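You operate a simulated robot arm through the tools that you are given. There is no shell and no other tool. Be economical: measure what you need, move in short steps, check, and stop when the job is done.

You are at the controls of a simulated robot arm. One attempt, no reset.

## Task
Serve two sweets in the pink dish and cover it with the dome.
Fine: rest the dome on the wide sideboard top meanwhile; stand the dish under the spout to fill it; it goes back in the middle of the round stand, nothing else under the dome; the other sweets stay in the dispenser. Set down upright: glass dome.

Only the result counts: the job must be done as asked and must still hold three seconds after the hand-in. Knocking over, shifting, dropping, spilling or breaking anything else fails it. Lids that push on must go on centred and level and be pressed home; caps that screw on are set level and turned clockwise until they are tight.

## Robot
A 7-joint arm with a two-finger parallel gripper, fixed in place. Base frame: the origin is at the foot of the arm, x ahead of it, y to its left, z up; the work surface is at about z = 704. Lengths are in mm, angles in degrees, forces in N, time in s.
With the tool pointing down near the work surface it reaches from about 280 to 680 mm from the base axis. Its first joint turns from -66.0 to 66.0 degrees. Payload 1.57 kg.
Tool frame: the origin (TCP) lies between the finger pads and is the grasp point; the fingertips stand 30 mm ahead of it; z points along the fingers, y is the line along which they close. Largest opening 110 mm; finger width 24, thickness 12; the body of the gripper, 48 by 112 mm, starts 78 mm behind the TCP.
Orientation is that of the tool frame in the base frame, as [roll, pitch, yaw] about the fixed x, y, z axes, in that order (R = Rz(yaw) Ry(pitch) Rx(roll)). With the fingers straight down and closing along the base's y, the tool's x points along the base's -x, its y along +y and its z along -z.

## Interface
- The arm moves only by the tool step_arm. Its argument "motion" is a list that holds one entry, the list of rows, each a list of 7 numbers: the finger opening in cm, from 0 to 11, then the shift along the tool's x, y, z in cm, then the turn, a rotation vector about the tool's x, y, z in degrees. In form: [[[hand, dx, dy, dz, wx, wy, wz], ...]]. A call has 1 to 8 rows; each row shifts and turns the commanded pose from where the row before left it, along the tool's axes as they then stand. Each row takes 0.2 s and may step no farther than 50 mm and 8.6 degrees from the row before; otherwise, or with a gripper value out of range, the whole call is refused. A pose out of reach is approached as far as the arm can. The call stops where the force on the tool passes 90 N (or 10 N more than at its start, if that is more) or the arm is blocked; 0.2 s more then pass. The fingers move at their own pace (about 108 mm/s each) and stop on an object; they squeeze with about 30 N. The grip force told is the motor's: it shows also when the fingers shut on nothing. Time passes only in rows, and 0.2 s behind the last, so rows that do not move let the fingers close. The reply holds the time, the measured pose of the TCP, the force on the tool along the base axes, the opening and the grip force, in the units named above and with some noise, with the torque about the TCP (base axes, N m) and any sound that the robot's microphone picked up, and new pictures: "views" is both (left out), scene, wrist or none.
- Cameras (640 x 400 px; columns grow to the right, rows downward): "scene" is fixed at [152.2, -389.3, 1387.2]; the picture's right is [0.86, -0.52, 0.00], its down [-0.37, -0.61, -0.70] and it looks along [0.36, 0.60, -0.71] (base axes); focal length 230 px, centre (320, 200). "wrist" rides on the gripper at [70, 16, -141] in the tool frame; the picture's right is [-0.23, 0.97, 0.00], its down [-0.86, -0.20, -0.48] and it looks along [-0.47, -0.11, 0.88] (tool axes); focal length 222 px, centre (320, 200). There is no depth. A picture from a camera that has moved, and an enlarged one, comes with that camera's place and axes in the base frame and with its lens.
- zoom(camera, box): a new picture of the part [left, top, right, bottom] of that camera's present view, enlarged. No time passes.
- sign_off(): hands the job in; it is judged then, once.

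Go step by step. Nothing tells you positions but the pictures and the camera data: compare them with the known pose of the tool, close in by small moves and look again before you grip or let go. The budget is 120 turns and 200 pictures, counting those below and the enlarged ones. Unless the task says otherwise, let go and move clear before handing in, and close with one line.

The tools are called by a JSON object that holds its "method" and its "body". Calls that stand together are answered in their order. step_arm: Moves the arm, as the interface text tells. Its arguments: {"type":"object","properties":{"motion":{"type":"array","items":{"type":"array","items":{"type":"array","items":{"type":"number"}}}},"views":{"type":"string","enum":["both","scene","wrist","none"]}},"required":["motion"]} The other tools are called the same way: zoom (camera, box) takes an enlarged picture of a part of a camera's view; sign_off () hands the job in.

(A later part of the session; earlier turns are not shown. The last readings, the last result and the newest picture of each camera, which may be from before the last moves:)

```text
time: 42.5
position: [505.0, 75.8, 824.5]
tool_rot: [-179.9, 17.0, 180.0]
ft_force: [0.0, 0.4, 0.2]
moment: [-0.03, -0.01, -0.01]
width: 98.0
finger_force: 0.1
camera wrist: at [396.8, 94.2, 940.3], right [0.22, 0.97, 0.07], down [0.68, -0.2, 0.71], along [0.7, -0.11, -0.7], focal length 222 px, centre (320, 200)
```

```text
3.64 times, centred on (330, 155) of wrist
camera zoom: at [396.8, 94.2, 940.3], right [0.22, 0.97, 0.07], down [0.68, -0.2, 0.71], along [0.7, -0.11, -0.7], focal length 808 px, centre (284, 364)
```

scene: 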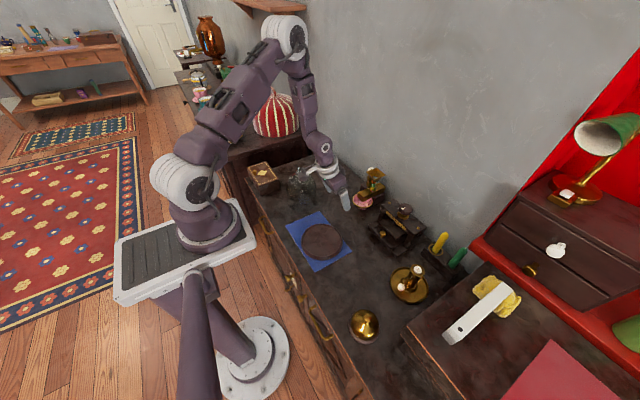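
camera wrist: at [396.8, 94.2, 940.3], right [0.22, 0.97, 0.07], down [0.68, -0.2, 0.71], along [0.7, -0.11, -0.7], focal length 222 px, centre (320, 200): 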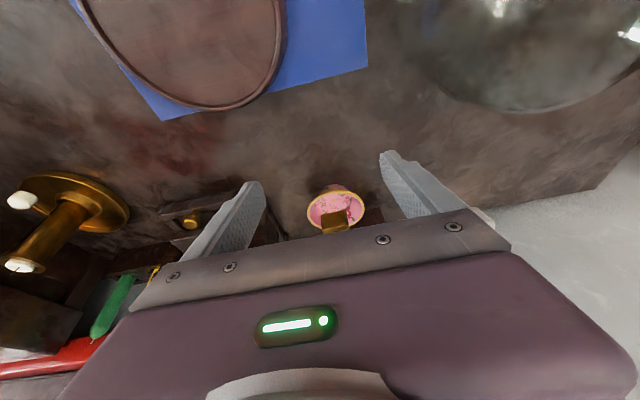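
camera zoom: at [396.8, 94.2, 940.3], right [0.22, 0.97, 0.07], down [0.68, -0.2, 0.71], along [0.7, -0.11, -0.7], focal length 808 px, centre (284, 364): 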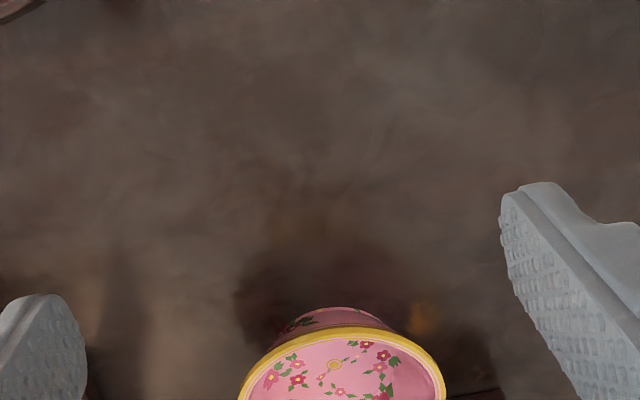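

The dish now sits under the spout end. I close the gripper, rise, and approach the white button from above, keeping the tilt.

{"method": "step_arm", "body": {"motion": [[[5, -1.1, 0, -3.585, 0, 0, 0], [0, -1.1, 0, -3.585, 0, 0, 0], [0, -3.7, 1.25, 1.13, 0, 0, 0], [0, -3.7, 1.25, 1.13, 0, 0, 0], [0, -3.7, 1.25, 1.13, 0, 0, 0], [0, -3.7, 1.25, 1.13, 0, 0, 0], [0, 0, 0, 0, 0, 0, 0]]]}}

{"method": "zoom", "body": {"camera": "scene", "box": [345, 150, 405, 210]}}

{"method": "zoom", "body": {"camera": "wrist", "box": [260, 120, 380, 220]}}

```text
time: 44.1
position: [661.1, 127.6, 899.7]
tool_rot: [-180.0, 17.0, 180.0]
ft_force: [-0.4, 0.0, 0.5]
moment: [-0.01, 0.03, 0.01]
width: 0.0
finger_force: 21.1
camera wrist: at [553.0, 144.0, 1014.6], right [0.22, 0.97, 0.07], down [0.68, -0.2, 0.71], along [0.7, -0.11, -0.7], focal length 222 px, centre (320, 200)
```

scene: 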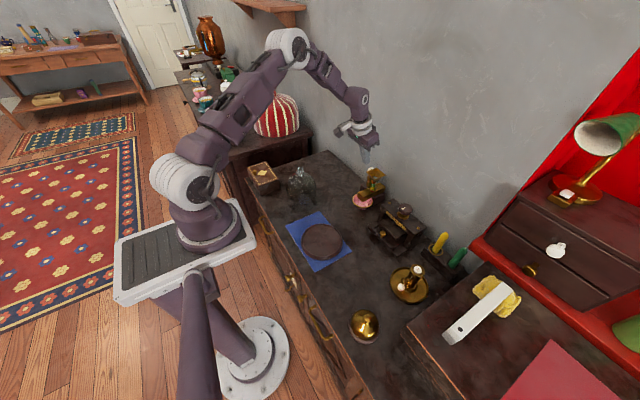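
wrist: 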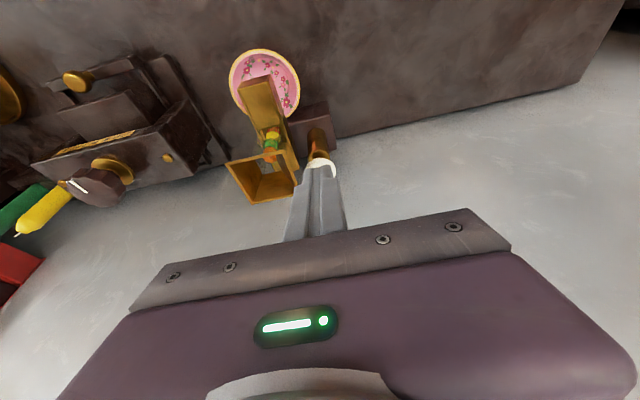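

```text
6.67 times, centred on (375, 180) of scene
camera zoom: at [152.2, -389.3, 1387.2], right [0.86, -0.52, 0.0], down [-0.37, -0.61, -0.7], along [0.36, 0.6, -0.71], focal length 1535 px, centre (-47, 333)
```

zoom: 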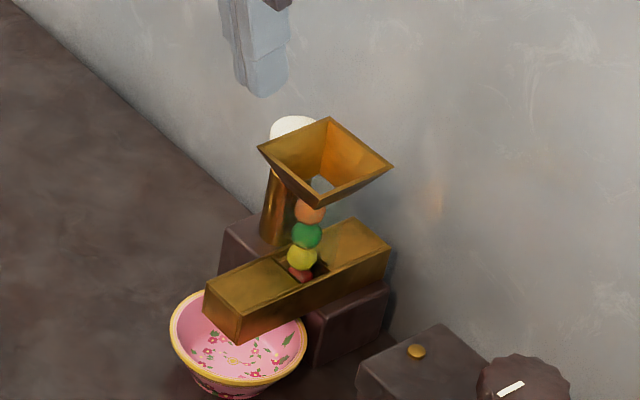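

```text
4.00 times, centred on (320, 170) of wrist
camera zoom: at [553.0, 144.0, 1014.6], right [0.22, 0.97, 0.07], down [0.68, -0.2, 0.71], along [0.7, -0.11, -0.7], focal length 888 px, centre (320, 320)
```

zoom: 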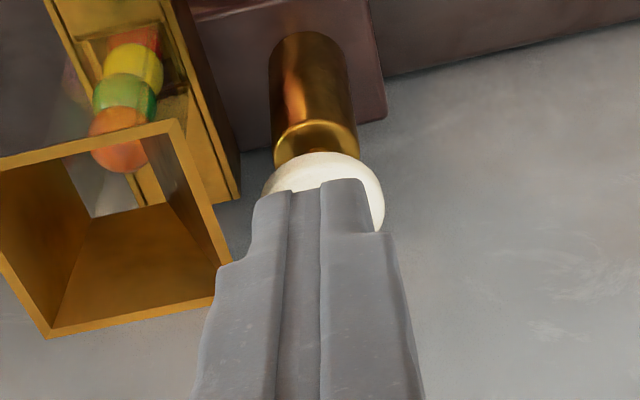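

The button is refined to (700, 125), top z≈825–830. I position the closed fingertips just above it.

{"method": "step_arm", "body": {"motion": [[[0, -3.63, -0.05, 1.11, 0, 0, 0], [0, 0.73, 0, 2.39, 0, 0, 0], [0, 0, 0, 0, 0, 0, 0]]]}}

{"method": "zoom", "body": {"camera": "scene", "box": [345, 150, 405, 210]}}

{"method": "zoom", "body": {"camera": "wrist", "box": [260, 120, 380, 220]}}

```text
time: 44.9
position: [699.9, 126.3, 874.4]
tool_rot: [-179.9, 17.0, 180.0]
ft_force: [-0.2, -0.4, 0.0]
moment: [0.01, 0.01, 0.0]
width: 0.0
finger_force: 21.0
camera wrist: at [590.6, 143.5, 989.8], right [0.22, 0.97, 0.07], down [0.68, -0.2, 0.71], along [0.7, -0.11, -0.7], focal length 222 px, centre (320, 200)
```

scene: 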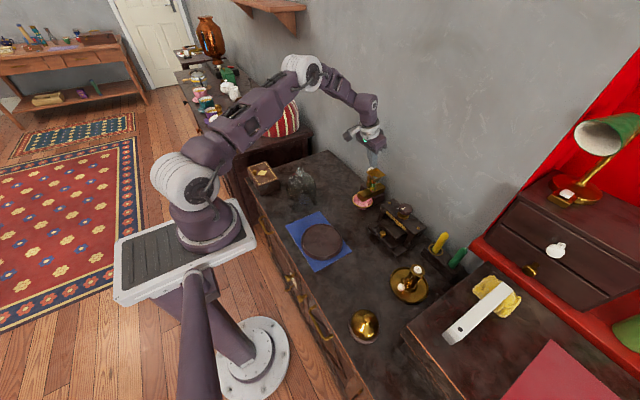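
wrist: 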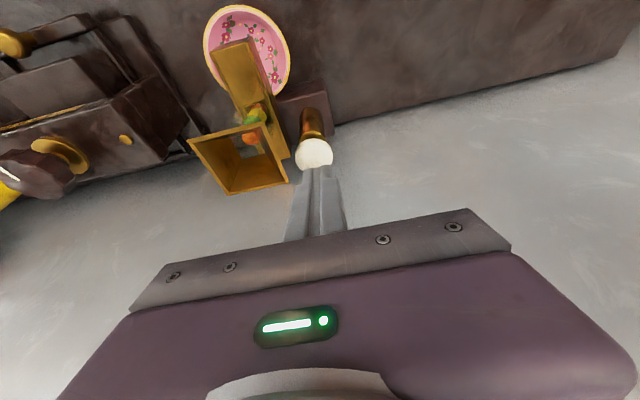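

```text
6.67 times, centred on (375, 180) of scene
camera zoom: at [152.2, -389.3, 1387.2], right [0.86, -0.52, 0.0], down [-0.37, -0.61, -0.7], along [0.36, 0.6, -0.71], focal length 1535 px, centre (-47, 333)
```

zoom: 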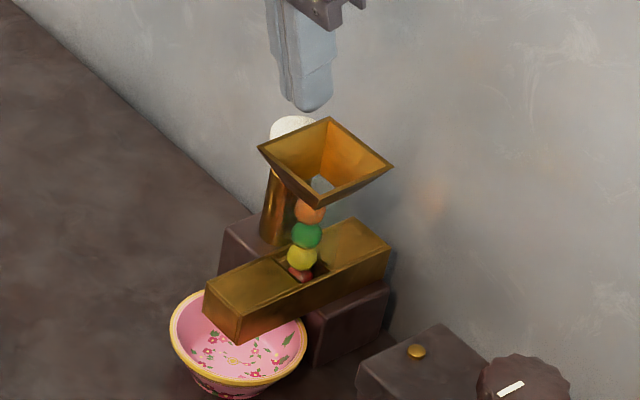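

```text
4.00 times, centred on (320, 170) of wrist
camera zoom: at [590.6, 143.5, 989.8], right [0.22, 0.97, 0.07], down [0.68, -0.2, 0.71], along [0.7, -0.11, -0.7], focal length 888 px, centre (320, 320)
```

zoom: 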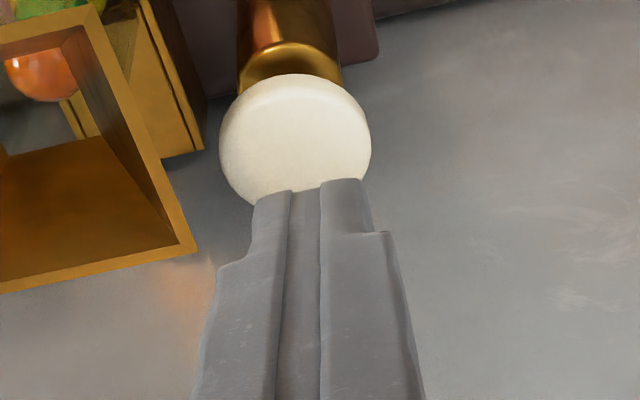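

The tip edge is right above the button's centre. I lower in small steps, watching force and sound.

{"method": "step_arm", "body": {"motion": [[[0, 0.29, 0, 0.96, 0, 0, 0], [0, 0.058, 0, 0.19, 0, 0, 0], [0, 0, 0, 0, 0, 0, 0]]], "views": "none"}}

{"method": "step_arm", "body": {"motion": [[[0, 0.087, 0, 0.287, 0, 0, 0], [0, 0, 0, 0, 0, 0, 0]]], "views": "none"}}

```text
time: 45.7
position: [699.8, 125.5, 862.3]
tool_rot: [-179.9, 17.1, -180.0]
ft_force: [-0.5, -0.7, -0.3]
moment: [0.01, -0.01, 0.0]
width: 0.2
finger_force: 21.1
```

```text
time: 46.3
position: [699.7, 126.6, 859.1]
tool_rot: [-180.0, 17.0, 180.0]
ft_force: [-1.0, -1.2, 0.1]
moment: [-0.01, -0.01, 0.03]
width: 0.0
finger_force: 21.3
```

{"method": "step_arm", "body": {"motion": [[[0, 0.087, 0, 0.287, 0, 0, 0], [0, 0, 0, 0, 0, 0, 0]]], "views": "none"}}

{"method": "step_arm", "body": {"motion": [[[0, 0.087, 0, 0.287, 0, 0, 0], [0, 0, 0, 0, 0, 0, 0]]], "views": "both"}}

{"method": "zoom", "body": {"camera": "wrist", "box": [200, 0, 380, 210]}}

```text
time: 46.9
position: [699.0, 125.6, 857.2]
tool_rot: [-179.9, 16.9, 179.9]
ft_force: [-0.8, 0.7, 2.6]
moment: [-0.01, -0.05, -0.02]
width: 0.0
finger_force: 21.6
```

```text
time: 47.5
position: [697.9, 126.1, 853.2]
tool_rot: [-179.9, 17.0, 180.0]
ft_force: [-0.5, 0.4, 1.9]
moment: [-0.03, 0.06, 0.0]
width: 0.0
finger_force: 21.1
camera wrist: at [590.0, 143.6, 968.8], right [0.22, 0.97, 0.07], down [0.68, -0.2, 0.71], along [0.7, -0.11, -0.7], focal length 222 px, centre (320, 200)
```

scene: 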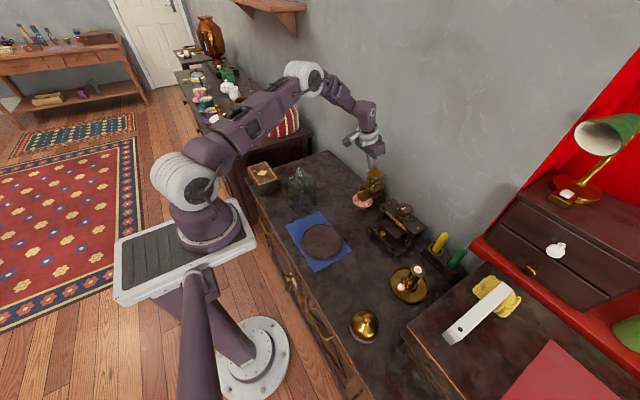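
wrist: 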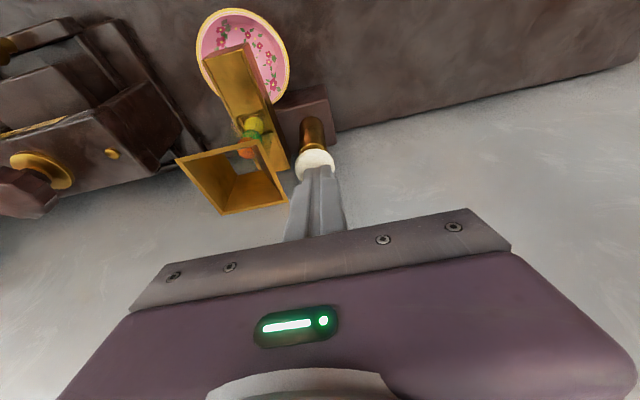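

```text
1.90 times, centred on (290, 105) of wrist
camera zoom: at [590.0, 143.6, 968.8], right [0.22, 0.97, 0.07], down [0.68, -0.2, 0.71], along [0.7, -0.11, -0.7], focal length 423 px, centre (377, 381)
```

zoom: 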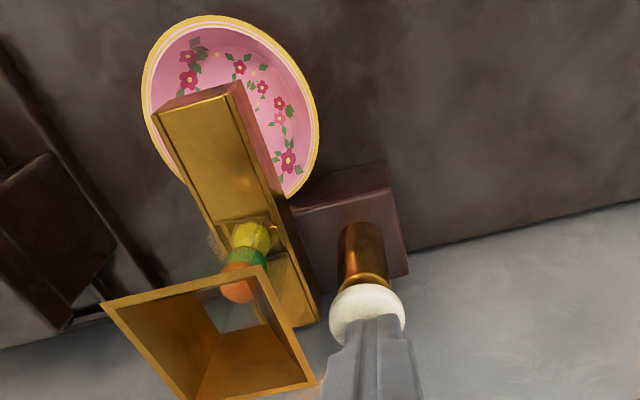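

The button is moving under about 2–3 N of spring. I press on.

{"method": "step_arm", "body": {"motion": [[[0, 0.087, 0, 0.287, 0, 0, 0], [0, 0, 0, 0, 0, 0, 0]]], "views": "none"}}

{"method": "step_arm", "body": {"motion": [[[0, 0.087, 0, 0.287, 0, 0, 0], [0, 0, 0, 0, 0, 0, 0]]], "views": "none"}}

{"method": "zoom", "body": {"camera": "wrist", "box": [200, 0, 380, 210]}}

{"method": "zoom", "body": {"camera": "scene", "box": [345, 155, 405, 215]}}

```text
time: 48.1
position: [697.8, 126.6, 850.0]
tool_rot: [-179.9, 17.2, 179.9]
ft_force: [1.6, -0.2, 3.5]
moment: [0.01, -0.03, -0.02]
width: 0.1
finger_force: 21.5
```

```text
time: 48.7
position: [697.7, 127.0, 846.7]
tool_rot: [-179.9, 17.1, 180.0]
ft_force: [0.8, -0.1, 4.0]
moment: [0.0, 0.03, 0.02]
width: 0.0
finger_force: 20.7
heard: click
```

```text
1.90 times, centred on (290, 105) of wrist
camera zoom: at [589.8, 143.6, 962.5], right [0.22, 0.97, 0.07], down [0.68, -0.2, 0.71], along [0.7, -0.11, -0.7], focal length 423 px, centre (377, 381)
```

zoom: 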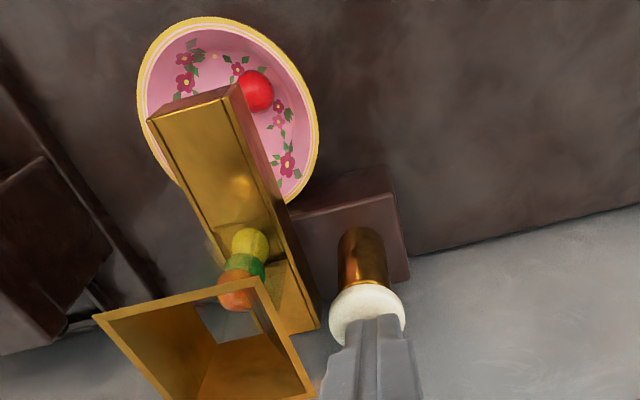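

```text
6.67 times, centred on (375, 185) of scene
camera zoom: at [152.1, -389.4, 1387.2], right [0.86, -0.52, 0.0], down [-0.37, -0.61, -0.7], along [0.36, 0.6, -0.71], focal length 1535 px, centre (-47, 300)
```

zoom: 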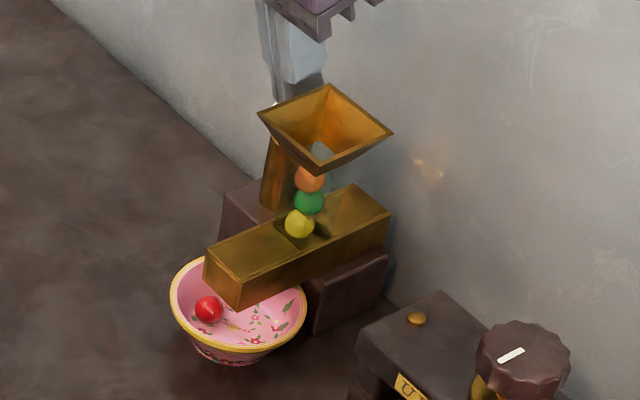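

With a click, the red sweet dropped into the dish. I raise fully to let the button return and check the stack.

{"method": "step_arm", "body": {"motion": [[[0, -0.29, 0, -0.956, 0, 0, 0], [0, -0.29, 0, -0.956, 0, 0, 0], [0, 0, 0, 0, 0, 0, 0], [0, 0, 0, 0, 0, 0, 0]]], "views": "none"}}

{"method": "zoom", "body": {"camera": "wrist", "box": [200, 0, 380, 210]}}

{"method": "zoom", "body": {"camera": "scene", "box": [345, 155, 405, 215]}}

```text
time: 49.7
position: [696.7, 125.6, 867.4]
tool_rot: [-179.9, 17.1, -180.0]
ft_force: [-0.5, 0.2, 0.5]
moment: [0.01, -0.01, -0.02]
width: 0.1
finger_force: 21.2
```

```text
1.90 times, centred on (290, 105) of wrist
camera zoom: at [589.6, 143.8, 982.7], right [0.22, 0.97, 0.07], down [0.68, -0.2, 0.71], along [0.7, -0.11, -0.7], focal length 423 px, centre (377, 381)
```

zoom: 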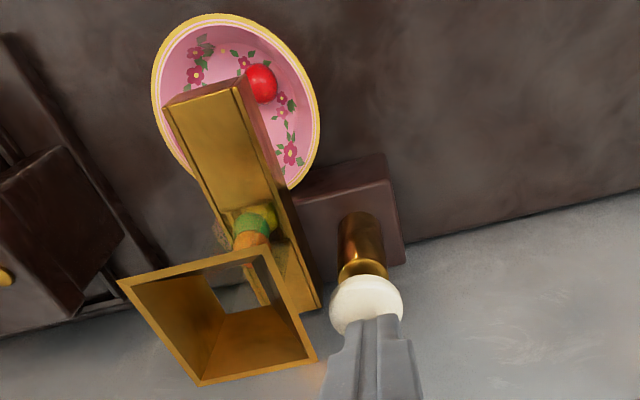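

```text
6.67 times, centred on (375, 185) of scene
camera zoom: at [152.2, -389.3, 1387.2], right [0.86, -0.52, 0.0], down [-0.37, -0.61, -0.7], along [0.36, 0.6, -0.71], focal length 1535 px, centre (-47, 300)
```

zoom: 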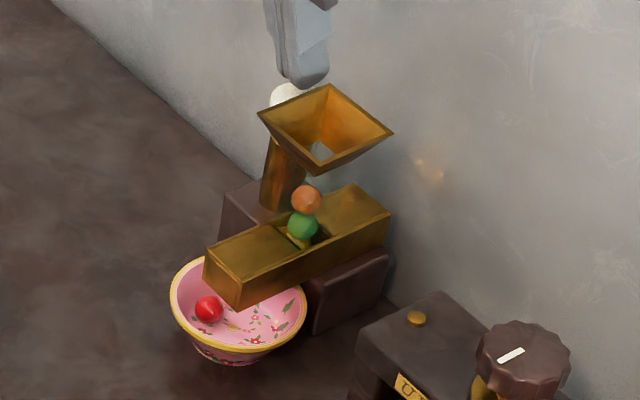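

The stack dropped by one and the button returned. I press a second time to the same depth.

{"method": "step_arm", "body": {"motion": [[[0, 0.2, 0, 0.65, 0, 0, 0], [0, 0.145, 0, 0.478, 0, 0, 0], [0, 0.145, 0, 0.478, 0, 0, 0], [0, 0.087, 0, 0.287, 0, 0, 0], [0, 0, 0, 0, 0, 0, 0]]], "views": "none"}}

{"method": "zoom", "body": {"camera": "wrist", "box": [200, 0, 380, 210]}}

```text
time: 50.9
position: [698.1, 126.2, 848.0]
tool_rot: [179.9, 17.1, 180.0]
ft_force: [-1.2, 1.5, 3.9]
moment: [0.03, 0.07, -0.02]
width: 0.1
finger_force: 21.5
heard: click
```

```text
1.90 times, centred on (290, 105) of wrist
camera zoom: at [590.1, 144.0, 963.1], right [0.22, 0.97, 0.07], down [0.68, -0.2, 0.71], along [0.7, -0.11, -0.7], focal length 423 px, centre (377, 381)
```

zoom: 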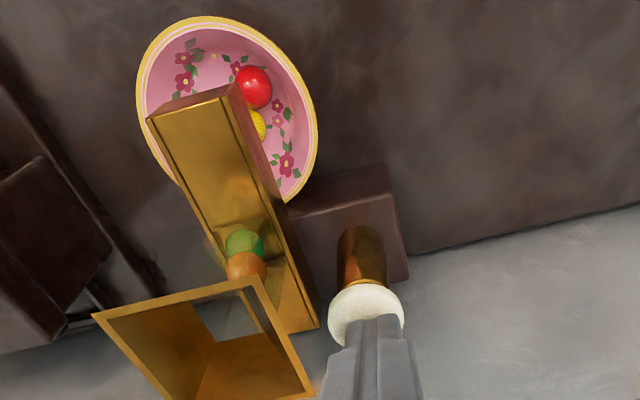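

Red and yellow are both in the dish, and green and orange stay in the dispenser. I rise and retreat in front of the dish.

{"method": "step_arm", "body": {"motion": [[[0, -1.3, 0, -4.3, 0, 0, 0], [0, -0.6, 0, -1.9, 0, 0, 0], [0, 3.69, 0, -1.13, 0, 0, 0], [0, 3.69, 0, -1.13, 0, 0, 0], [0, 3.69, 0, -1.13, 0, 0, 0], [4, 3.69, -2.5, -1.13, 0, 0, 0], [9.8, 3.4, -2.5, -1.04, 0, 0, 0], [9.8, 0, 0, 0, 0, 0, 0]]]}}

{"method": "zoom", "body": {"camera": "scene", "box": [345, 155, 405, 215]}}

```text
time: 52.7
position: [508.0, 78.3, 913.0]
tool_rot: [-179.9, 16.9, 179.9]
ft_force: [0.2, 0.4, 0.5]
moment: [-0.01, -0.02, -0.03]
width: 97.9
finger_force: 0.1
camera wrist: at [399.4, 94.6, 1028.6], right [0.22, 0.97, 0.07], down [0.68, -0.2, 0.71], along [0.7, -0.11, -0.7], focal length 222 px, centre (320, 200)
```

scene: 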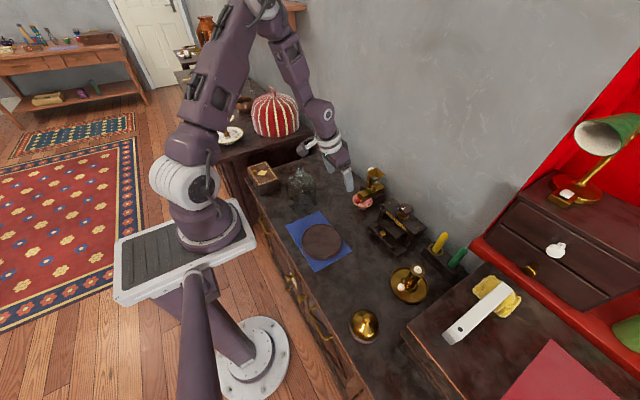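
wrist: 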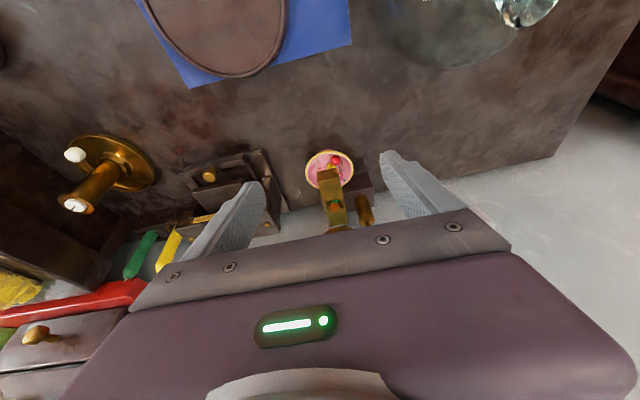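

```text
6.67 times, centred on (375, 185) of scene
camera zoom: at [152.2, -389.4, 1387.2], right [0.86, -0.52, 0.0], down [-0.37, -0.61, -0.7], along [0.36, 0.6, -0.71], focal length 1535 px, centre (-47, 300)
```

zoom: 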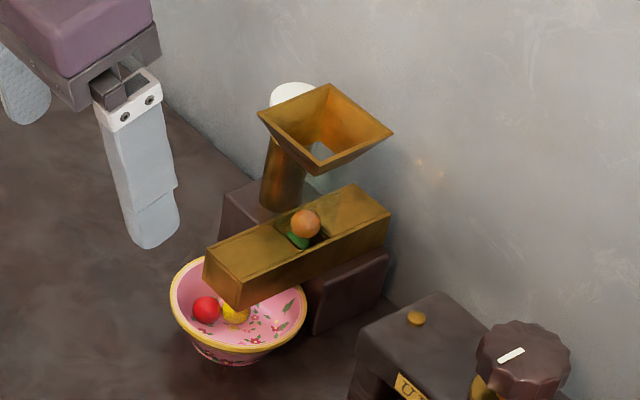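

I lower in front of the dish to the grasp height, still tilted.

{"method": "step_arm", "body": {"motion": [[[9.8, 1.23, -0.04, 4.02, 0, 0, 0], [9.8, 1.23, -0.04, 4.02, 0, 0, 0], [9.8, 1.23, -0.04, 4.0, 0, 0, 0], [9.8, 1.23, -0.04, 3.95, 0, 0, 0], [9.8, 0, 0, 0, 0, 0, 0]]]}}

{"method": "zoom", "body": {"camera": "wrist", "box": [220, 100, 420, 240]}}

```text
time: 53.9
position: [507.6, 73.8, 745.9]
tool_rot: [180.0, 17.0, 180.0]
ft_force: [-1.0, -0.8, 0.4]
moment: [0.0, -0.04, 0.02]
width: 97.9
finger_force: 0.0
camera wrist: at [399.3, 91.8, 860.6], right [0.22, 0.97, 0.07], down [0.68, -0.2, 0.71], along [0.7, -0.11, -0.7], focal length 222 px, centre (320, 200)
```

scene: 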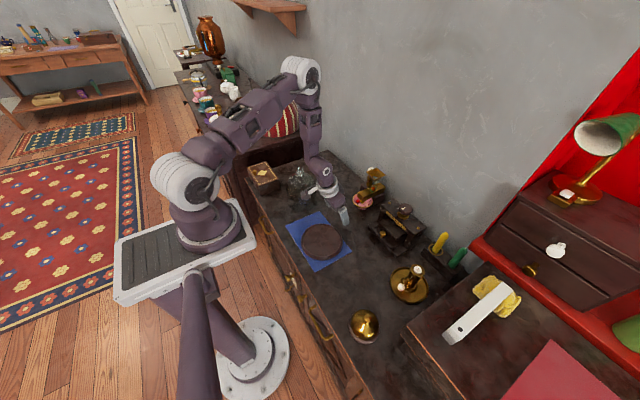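
wrist: 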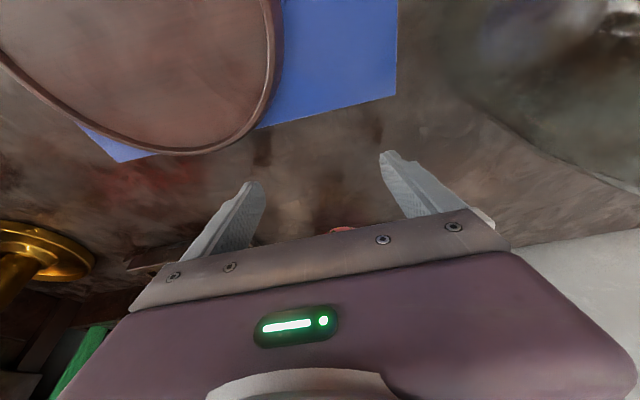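

```text
2.86 times, centred on (320, 170) of wrist
camera zoom: at [399.3, 91.8, 860.6], right [0.22, 0.97, 0.07], down [0.68, -0.2, 0.71], along [0.7, -0.11, -0.7], focal length 635 px, centre (320, 286)
```

zoom: 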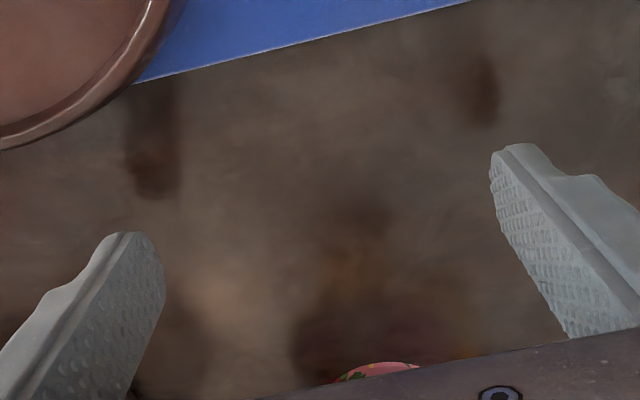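

I correct y by about +2.4 mm and slide forward around the dish.

{"method": "step_arm", "body": {"motion": [[[9.8, 0, 0.24, 0, 0, 0, 0], [9.8, -3.78, 0, 1.153, 0, 0, 0], [9.8, -3.78, 0, 1.153, 0, 0, 0], [9.8, -3.7, 0, 1.13, 0, 0, 0], [9.8, 0, 0, 0, 0, 0, 0]]]}}

{"method": "zoom", "body": {"camera": "wrist", "box": [220, 130, 420, 270]}}

{"method": "zoom", "body": {"camera": "scene", "box": [345, 160, 405, 220]}}

```text
time: 55.1
position: [624.0, 77.3, 745.3]
tool_rot: [-179.9, 17.0, 179.9]
ft_force: [0.0, -0.1, 0.0]
moment: [-0.02, 0.01, 0.02]
width: 97.8
finger_force: 0.0
camera wrist: at [516.4, 94.3, 860.5], right [0.22, 0.97, 0.07], down [0.68, -0.2, 0.71], along [0.7, -0.11, -0.7], focal length 222 px, centre (320, 200)
```

scene: 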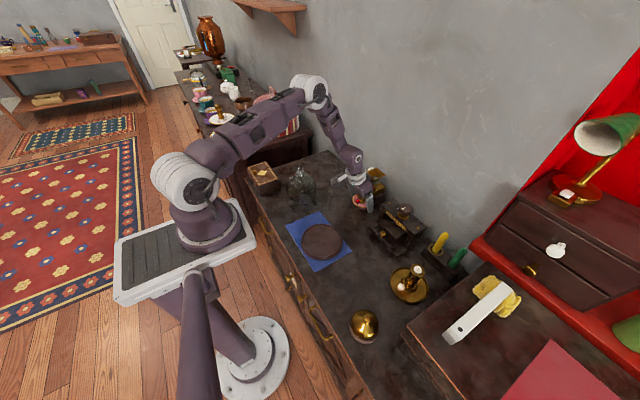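
wrist: 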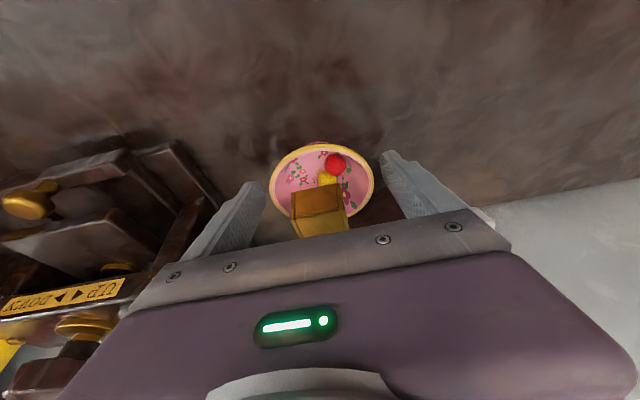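

```text
2.86 times, centred on (320, 200) of wrist
camera zoom: at [516.4, 94.3, 860.5], right [0.22, 0.97, 0.07], down [0.68, -0.2, 0.71], along [0.7, -0.11, -0.7], focal length 635 px, centre (320, 200)
```

zoom: 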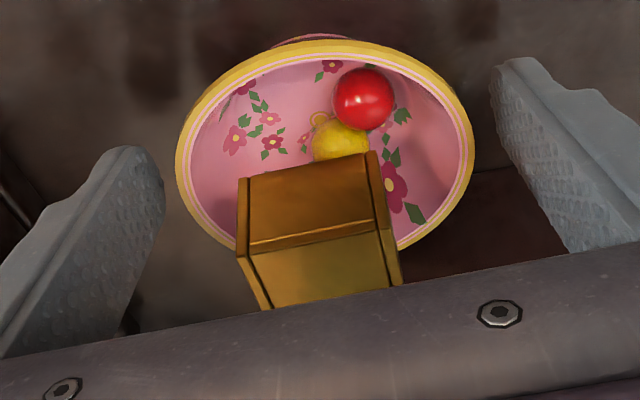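

```text
6.67 times, centred on (375, 190) of scene
camera zoom: at [152.2, -389.3, 1387.2], right [0.86, -0.52, 0.0], down [-0.37, -0.61, -0.7], along [0.36, 0.6, -0.71], focal length 1535 px, centre (-47, 267)
```

zoom: 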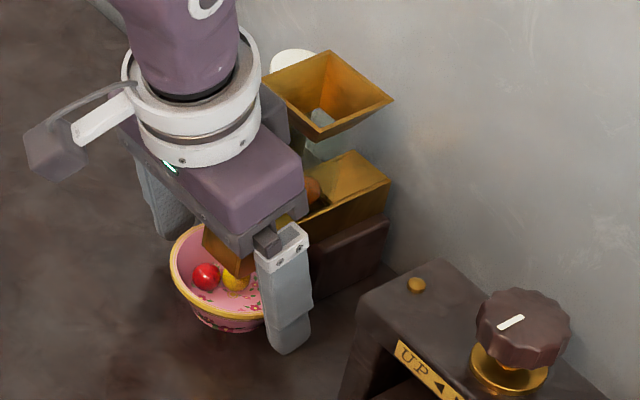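

Well aligned. I close on the dish, lift 2.5 mm and withdraw slowly.

{"method": "step_arm", "body": {"motion": [[[8.8, 0, 0, 0, 0, 0, 0], [8.4, 0, 0, 0, 0, 0, 0], [8.0, 0, 0, 0, 0, 0, 0], [7.5, 0, 0, 0, 0, 0, 0], [7.5, 0, 0, 0, 0, 0, 0], [7.5, -0.073, 0, -0.24, 0, 0, 0], [7.5, 0, 0, 0, 0, 0, 0]]], "views": "none"}}

{"method": "step_arm", "body": {"motion": [[[7.5, 1.0, 0, -0.31, 0, 0, 0], [7.5, 1.91, 0, -0.58, 0, 0, 0], [7.5, 1.91, 0, -0.58, 0, 0, 0], [7.5, 1.91, 0, -0.58, 0, 0, 0], [7.5, 1.91, 0, -0.58, 0, 0, 0], [7.5, 1.91, 0, -0.58, 0, 0, 0], [7.5, 1.0, 0, -0.31, 0, 0, 0], [7.5, 0, 0, 0, 0, 0, 0]]]}}

{"method": "zoom", "body": {"camera": "wrist", "box": [220, 130, 420, 270]}}

{"method": "zoom", "body": {"camera": "scene", "box": [325, 150, 405, 230]}}

```text
time: 56.7
position: [625.2, 77.2, 747.0]
tool_rot: [-179.9, 17.0, 180.0]
ft_force: [-0.7, 0.4, -0.1]
moment: [0.0, 0.0, -0.04]
width: 80.4
finger_force: 30.5
```

```text
time: 58.5
position: [505.1, 77.6, 746.3]
tool_rot: [-179.9, 16.9, 180.0]
ft_force: [-0.2, 1.0, -0.2]
moment: [0.0, 0.02, 0.01]
width: 80.1
finger_force: 30.4
camera wrist: at [396.3, 94.5, 862.4], right [0.22, 0.97, 0.07], down [0.68, -0.2, 0.71], along [0.7, -0.11, -0.7], focal length 222 px, centre (320, 200)
```

scene: 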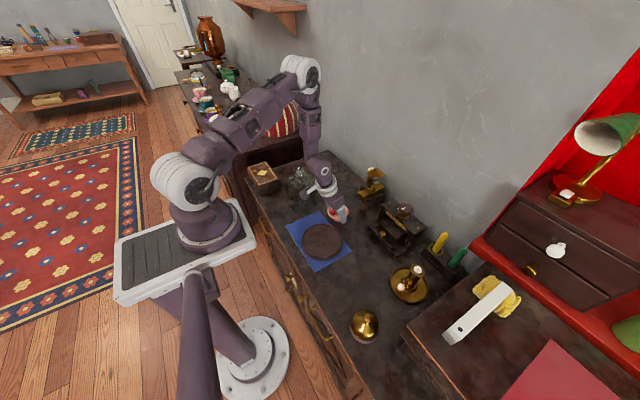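
wrist: 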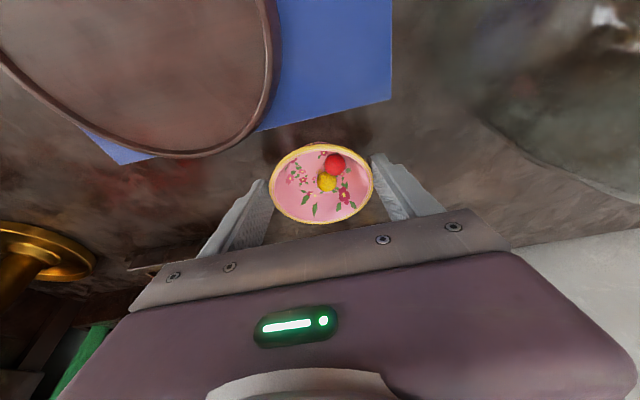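

```text
2.86 times, centred on (320, 200) of wrist
camera zoom: at [396.3, 94.5, 862.4], right [0.22, 0.97, 0.07], down [0.68, -0.2, 0.71], along [0.7, -0.11, -0.7], focal length 635 px, centre (320, 200)
```

zoom: 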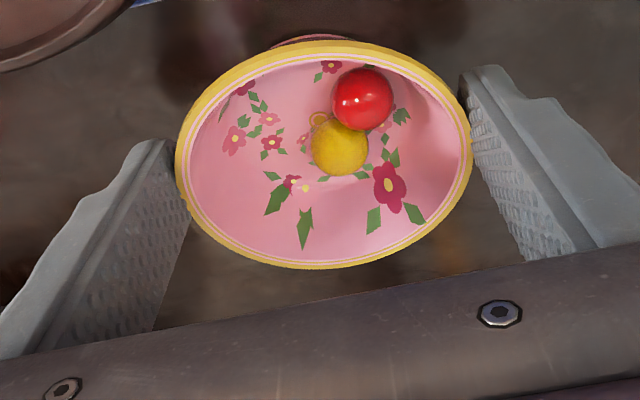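

```text
5.00 times, centred on (365, 190) of scene
camera zoom: at [152.2, -389.3, 1387.2], right [0.86, -0.52, 0.0], down [-0.37, -0.61, -0.7], along [0.36, 0.6, -0.71], focal length 1151 px, centre (95, 250)
```

zoom: 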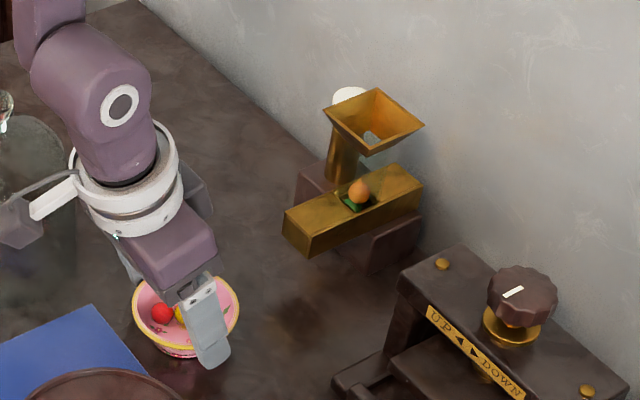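

Both sweets ride safely in the dish. By tracking, the original dish spot corresponds to TCP (389.2, 6.7) in this grip, with contact near z≈765. I lift and carry it above the stand.

{"method": "step_arm", "body": {"motion": [[[7.5, -0.58, 0, -1.91, 0, 0, 0], [7.5, -0.73, 0, -2.39, 0, 0, 0], [7.5, -0.44, 0, -1.43, 0, 0, 0], [7.5, 1.5, -1.0, -0.46, 0, 0, 0], [7.5, 2.4, -1.5, -0.73, 0, 0, 0], [7.5, 2.4, -1.5, -0.73, 0, 0, 0], [7.5, 2.4, -1.5, -0.73, 0, 0, 0], [7.5, 2.37, -1.55, -0.73, 0, 0, 0]]], "views": "none"}}

{"method": "step_arm", "body": {"motion": [[[7.5, 0.4, 0, 1.34, 0, 0, 0], [7.5, 0.58, 0, 1.91, 0, 0, 0], [7.5, 0, 0, 0, 0, 0, 0]]]}}

{"method": "zoom", "body": {"camera": "scene", "box": [280, 190, 360, 270]}}

{"method": "zoom", "body": {"camera": "wrist", "box": [220, 80, 420, 220]}}

```text
time: 60.3
position: [387.0, 7.0, 808.0]
tool_rot: [-179.9, 17.1, -179.9]
ft_force: [-0.1, 0.7, -0.3]
moment: [0.02, -0.01, 0.04]
width: 80.2
finger_force: 29.8
```

```text
time: 61.1
position: [388.6, 6.4, 773.2]
tool_rot: [-179.9, 17.0, -180.0]
ft_force: [0.4, 0.5, -1.4]
moment: [0.0, -0.01, 0.01]
width: 80.0
finger_force: 29.9
camera wrist: at [280.5, 24.2, 888.1], right [0.22, 0.97, 0.07], down [0.68, -0.2, 0.71], along [0.7, -0.11, -0.7], focal length 222 px, centre (320, 200)
```

scene: 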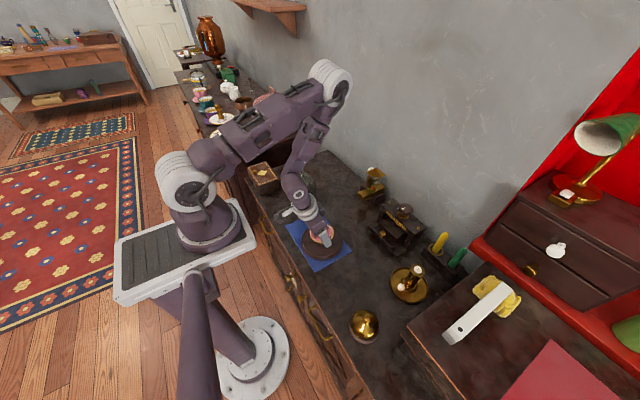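
wrist: 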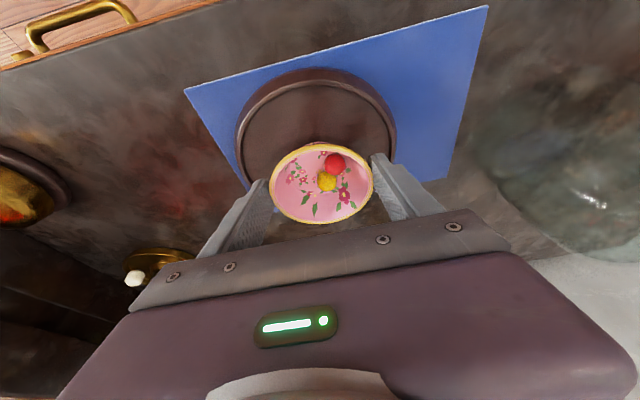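

```text
5.00 times, centred on (320, 230) of scene
camera zoom: at [152.2, -389.3, 1387.2], right [0.86, -0.52, 0.0], down [-0.37, -0.61, -0.7], along [0.36, 0.6, -0.71], focal length 1151 px, centre (320, 50)
```

zoom: 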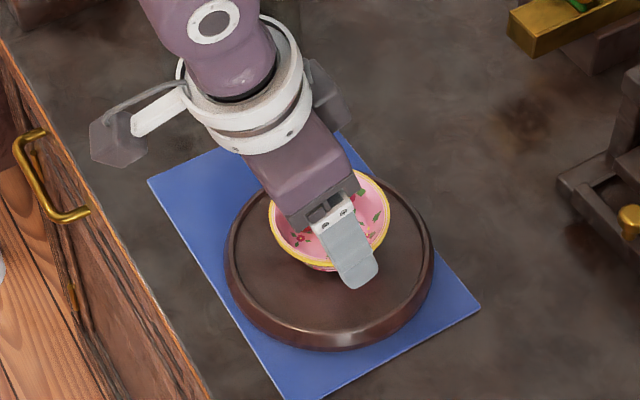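

```text
2.86 times, centred on (320, 150) of wrist
camera zoom: at [280.5, 24.2, 888.1], right [0.22, 0.97, 0.07], down [0.68, -0.2, 0.71], along [0.7, -0.11, -0.7], focal length 635 px, centre (320, 343)
```

zoom: 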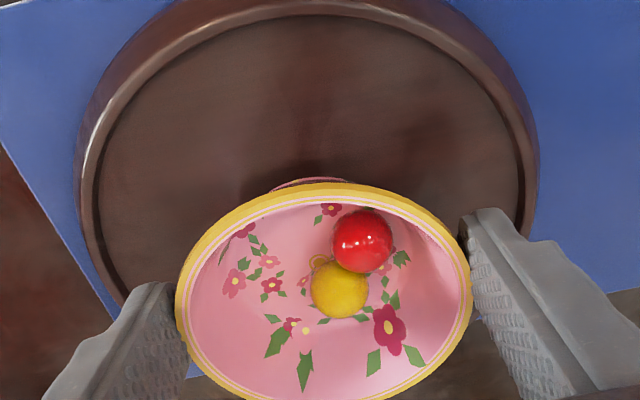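

The dish lines up with its original place in the scene picture. I lower to contact in small steps.

{"method": "step_arm", "body": {"motion": [[[7.5, 0.146, 0, 0.478, 0, 0, 0], [7.5, 0, 0, 0, 0, 0, 0]]], "views": "none"}}

{"method": "step_arm", "body": {"motion": [[[7.5, 0.029, 0, 0.096, 0, 0, 0], [7.5, 0, 0, 0, 0, 0, 0]]], "views": "none"}}

{"method": "step_arm", "body": {"motion": [[[7.5, 0.029, 0, 0.096, 0, 0, 0], [7.5, 0, 0, 0, 0, 0, 0]]], "views": "none"}}

```text
time: 61.7
position: [389.2, 8.1, 766.2]
tool_rot: [-179.9, 17.0, -180.0]
ft_force: [-0.3, -0.5, -1.4]
moment: [0.03, 0.01, -0.03]
width: 80.3
finger_force: 30.1
```

```text
time: 62.3
position: [389.4, 6.5, 768.1]
tool_rot: [-179.9, 17.0, 180.0]
ft_force: [-0.1, 0.1, -0.7]
moment: [0.01, 0.0, 0.03]
width: 80.3
finger_force: 30.0
```

```text
time: 62.9
position: [390.1, 7.0, 766.1]
tool_rot: [-179.8, 17.0, -179.9]
ft_force: [0.0, 0.2, -0.2]
moment: [0.01, -0.01, -0.02]
width: 80.0
finger_force: 30.2
```

{"method": "step_arm", "body": {"motion": [[[7.5, 0.018, 0, 0.057, 0, 0, 0], [7.5, 0, 0, 0, 0, 0, 0]]], "views": "none"}}

{"method": "step_arm", "body": {"motion": [[[7.5, 0.018, 0, 0.057, 0, 0, 0], [7.5, 0, 0, 0, 0, 0, 0]]], "views": "none"}}

```text
time: 63.5
position: [389.3, 6.6, 765.4]
tool_rot: [-180.0, 17.0, -179.9]
ft_force: [0.1, 0.4, -0.9]
moment: [-0.03, 0.03, -0.04]
width: 80.3
finger_force: 30.0
```

```text
time: 64.1
position: [389.8, 5.9, 765.1]
tool_rot: [-179.9, 17.1, -180.0]
ft_force: [-2.3, 2.0, 11.6]
moment: [0.04, -0.05, 0.03]
width: 80.4
finger_force: 30.3
```

Contact. I release, rise vertically, straighten the tool and look.

{"method": "step_arm", "body": {"motion": [[[7.5, -0.01, 0, -0.03, 0, 0, 0], [8.4, 0, 0, 0, 0, 0, 0], [9.4, 0, 0, 0, 0, 0, 0], [9.4, -0.58, 0, -1.91, 0, 0, 0], [9.4, -1.17, 0, -3.82, 0, 0, 0], [9.4, -1.17, 0, -3.82, 0, 0, 0], [9.4, 0, 0, 0, 0, 8.5, 0], [9.4, 0, 0, 0, 0, 8.5, 0]]]}}

{"method": "zoom", "body": {"camera": "scene", "box": [280, 190, 360, 270]}}

{"method": "zoom", "body": {"camera": "wrist", "box": [220, 50, 420, 190]}}

```text
time: 65.9
position: [389.7, 7.1, 864.7]
tool_rot: [-179.9, 0.0, -180.0]
ft_force: [0.6, 1.0, 0.1]
moment: [0.0, 0.0, 0.03]
width: 94.0
finger_force: 0.0
camera wrist: at [319.6, 24.2, 1007.3], right [0.23, 0.97, 0.0], down [0.85, -0.2, 0.48], along [0.47, -0.11, -0.88], focal length 222 px, centre (320, 200)
```

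scene: 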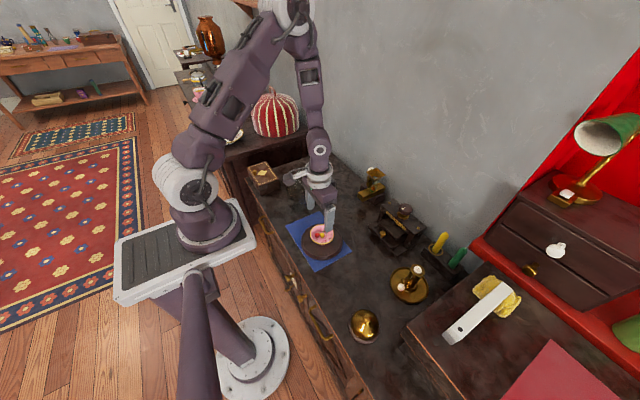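
wrist: 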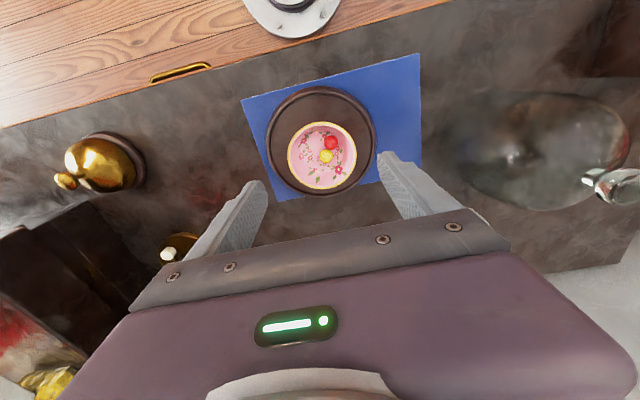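

```text
5.00 times, centred on (320, 230) of scene
camera zoom: at [152.2, -389.4, 1387.2], right [0.86, -0.52, 0.0], down [-0.37, -0.61, -0.7], along [0.36, 0.6, -0.71], focal length 1151 px, centre (320, 50)
```

zoom: 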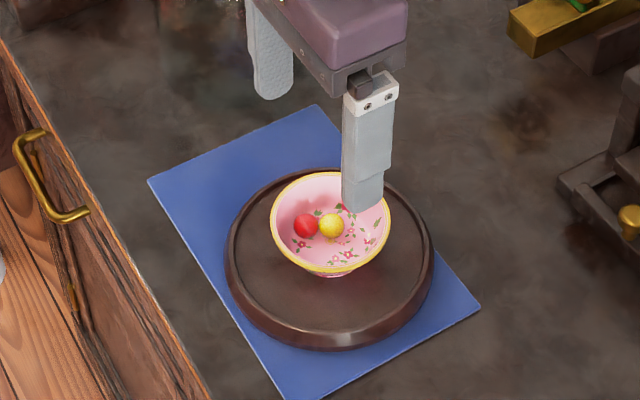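

```text
2.86 times, centred on (320, 120) of wrist
camera zoom: at [319.6, 24.2, 1007.3], right [0.23, 0.97, 0.0], down [0.85, -0.2, 0.48], along [0.47, -0.11, -0.88], focal length 635 px, centre (320, 429)
```

zoom: 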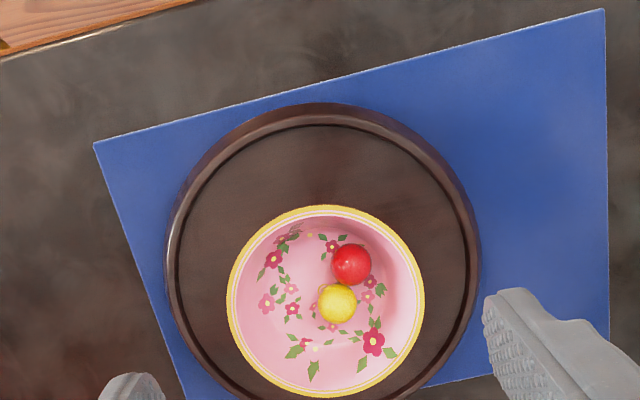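

The dish is back within about 2 mm of its original spot, with both sweets in it. Next I fetch the dome, so I rise and go above its knob at (439, 226).

{"method": "step_arm", "body": {"motion": [[[9.4, 0, 0, -3.5, 0, 0, 0], [9.4, 0, 0, -3.5, 0, 0, 0], [9.4, 0, 0, -3.5, 0, 0, 0], [8, -0.98, 4.37, 0, 0, 0, 0], [8, -0.98, 4.37, 0, 0, 0, 0], [8, -0.98, 4.37, 0, 0, 0, 0], [8, -0.98, 4.37, 0, 0, 0, 0], [8, -0.98, 4.37, 0, 0, 0, 0]]], "views": "wrist"}}

{"method": "zoom", "body": {"camera": "wrist", "box": [240, 80, 400, 220]}}

```text
time: 67.7
position: [438.8, 226.3, 969.1]
tool_rot: [-179.9, 0.0, 179.9]
ft_force: [-1.5, -0.3, -0.6]
moment: [-0.01, -0.02, -0.01]
width: 79.9
finger_force: 0.1
camera wrist: at [368.7, 243.5, 1112.0], right [0.23, 0.97, 0.0], down [0.85, -0.2, 0.48], along [0.47, -0.11, -0.88], focal length 222 px, centre (320, 200)
```

wrist: 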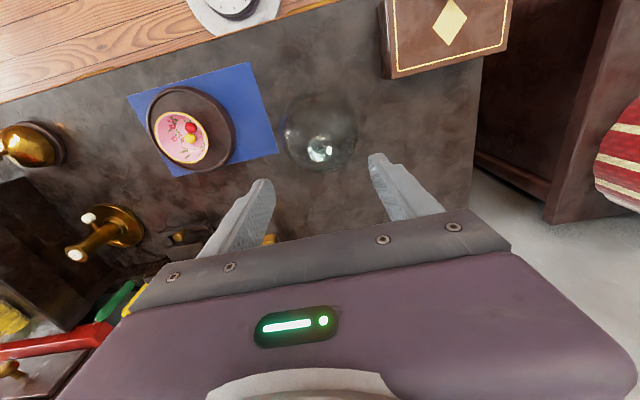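

```text
2.86 times, centred on (320, 150) of wrist
camera zoom: at [368.7, 243.5, 1112.0], right [0.23, 0.97, 0.0], down [0.85, -0.2, 0.48], along [0.47, -0.11, -0.88], focal length 635 px, centre (320, 343)
```

zoom: 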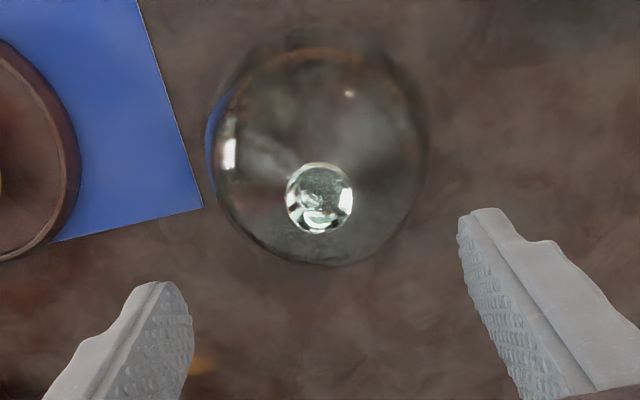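

The pose matches the release. I descend with the fingers around the knob.

{"method": "step_arm", "body": {"motion": [[[7, 0, -0.05, 4, 0, 0, 0], [6, 0, 0, 4, 0, 0, 0], [5, 0, 0, 2.25, 0, 0, 0], [4.2, 0, 0, 0, 0, 0, 0], [4.2, 0, 0, 0, 0, 0, 0]]]}}

{"method": "zoom", "body": {"camera": "wrist", "box": [260, 140, 380, 240]}}

```text
time: 68.9
position: [437.2, 223.9, 867.7]
tool_rot: [-179.9, 0.0, -180.0]
ft_force: [0.6, 0.1, 0.0]
moment: [0.03, -0.02, 0.02]
width: 42.3
finger_force: 0.1
camera wrist: at [368.2, 242.1, 1009.0], right [0.23, 0.97, 0.0], down [0.85, -0.2, 0.48], along [0.47, -0.11, -0.88], focal length 222 px, centre (320, 200)
```

scene: 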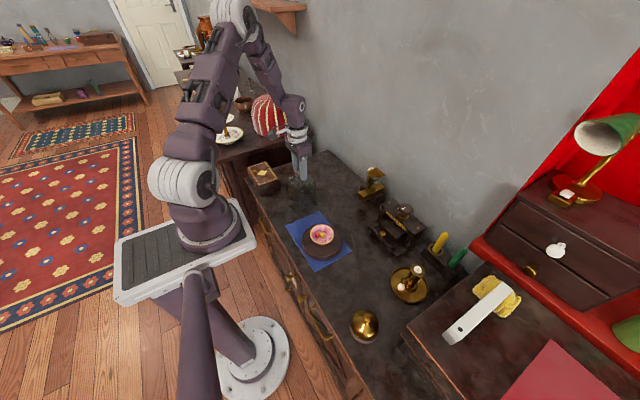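
wrist: 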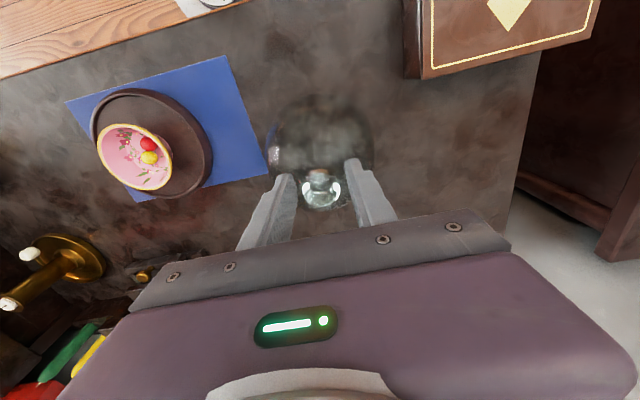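

```text
4.00 times, centred on (320, 190) of wrist
camera zoom: at [368.2, 242.1, 1009.0], right [0.23, 0.97, 0.0], down [0.85, -0.2, 0.48], along [0.47, -0.11, -0.88], focal length 888 px, centre (320, 240)
```

zoom: 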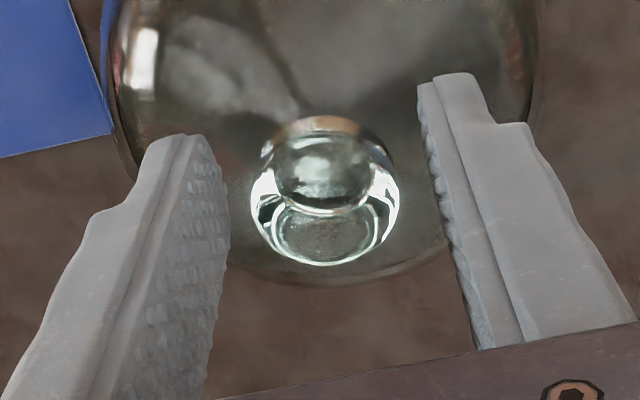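

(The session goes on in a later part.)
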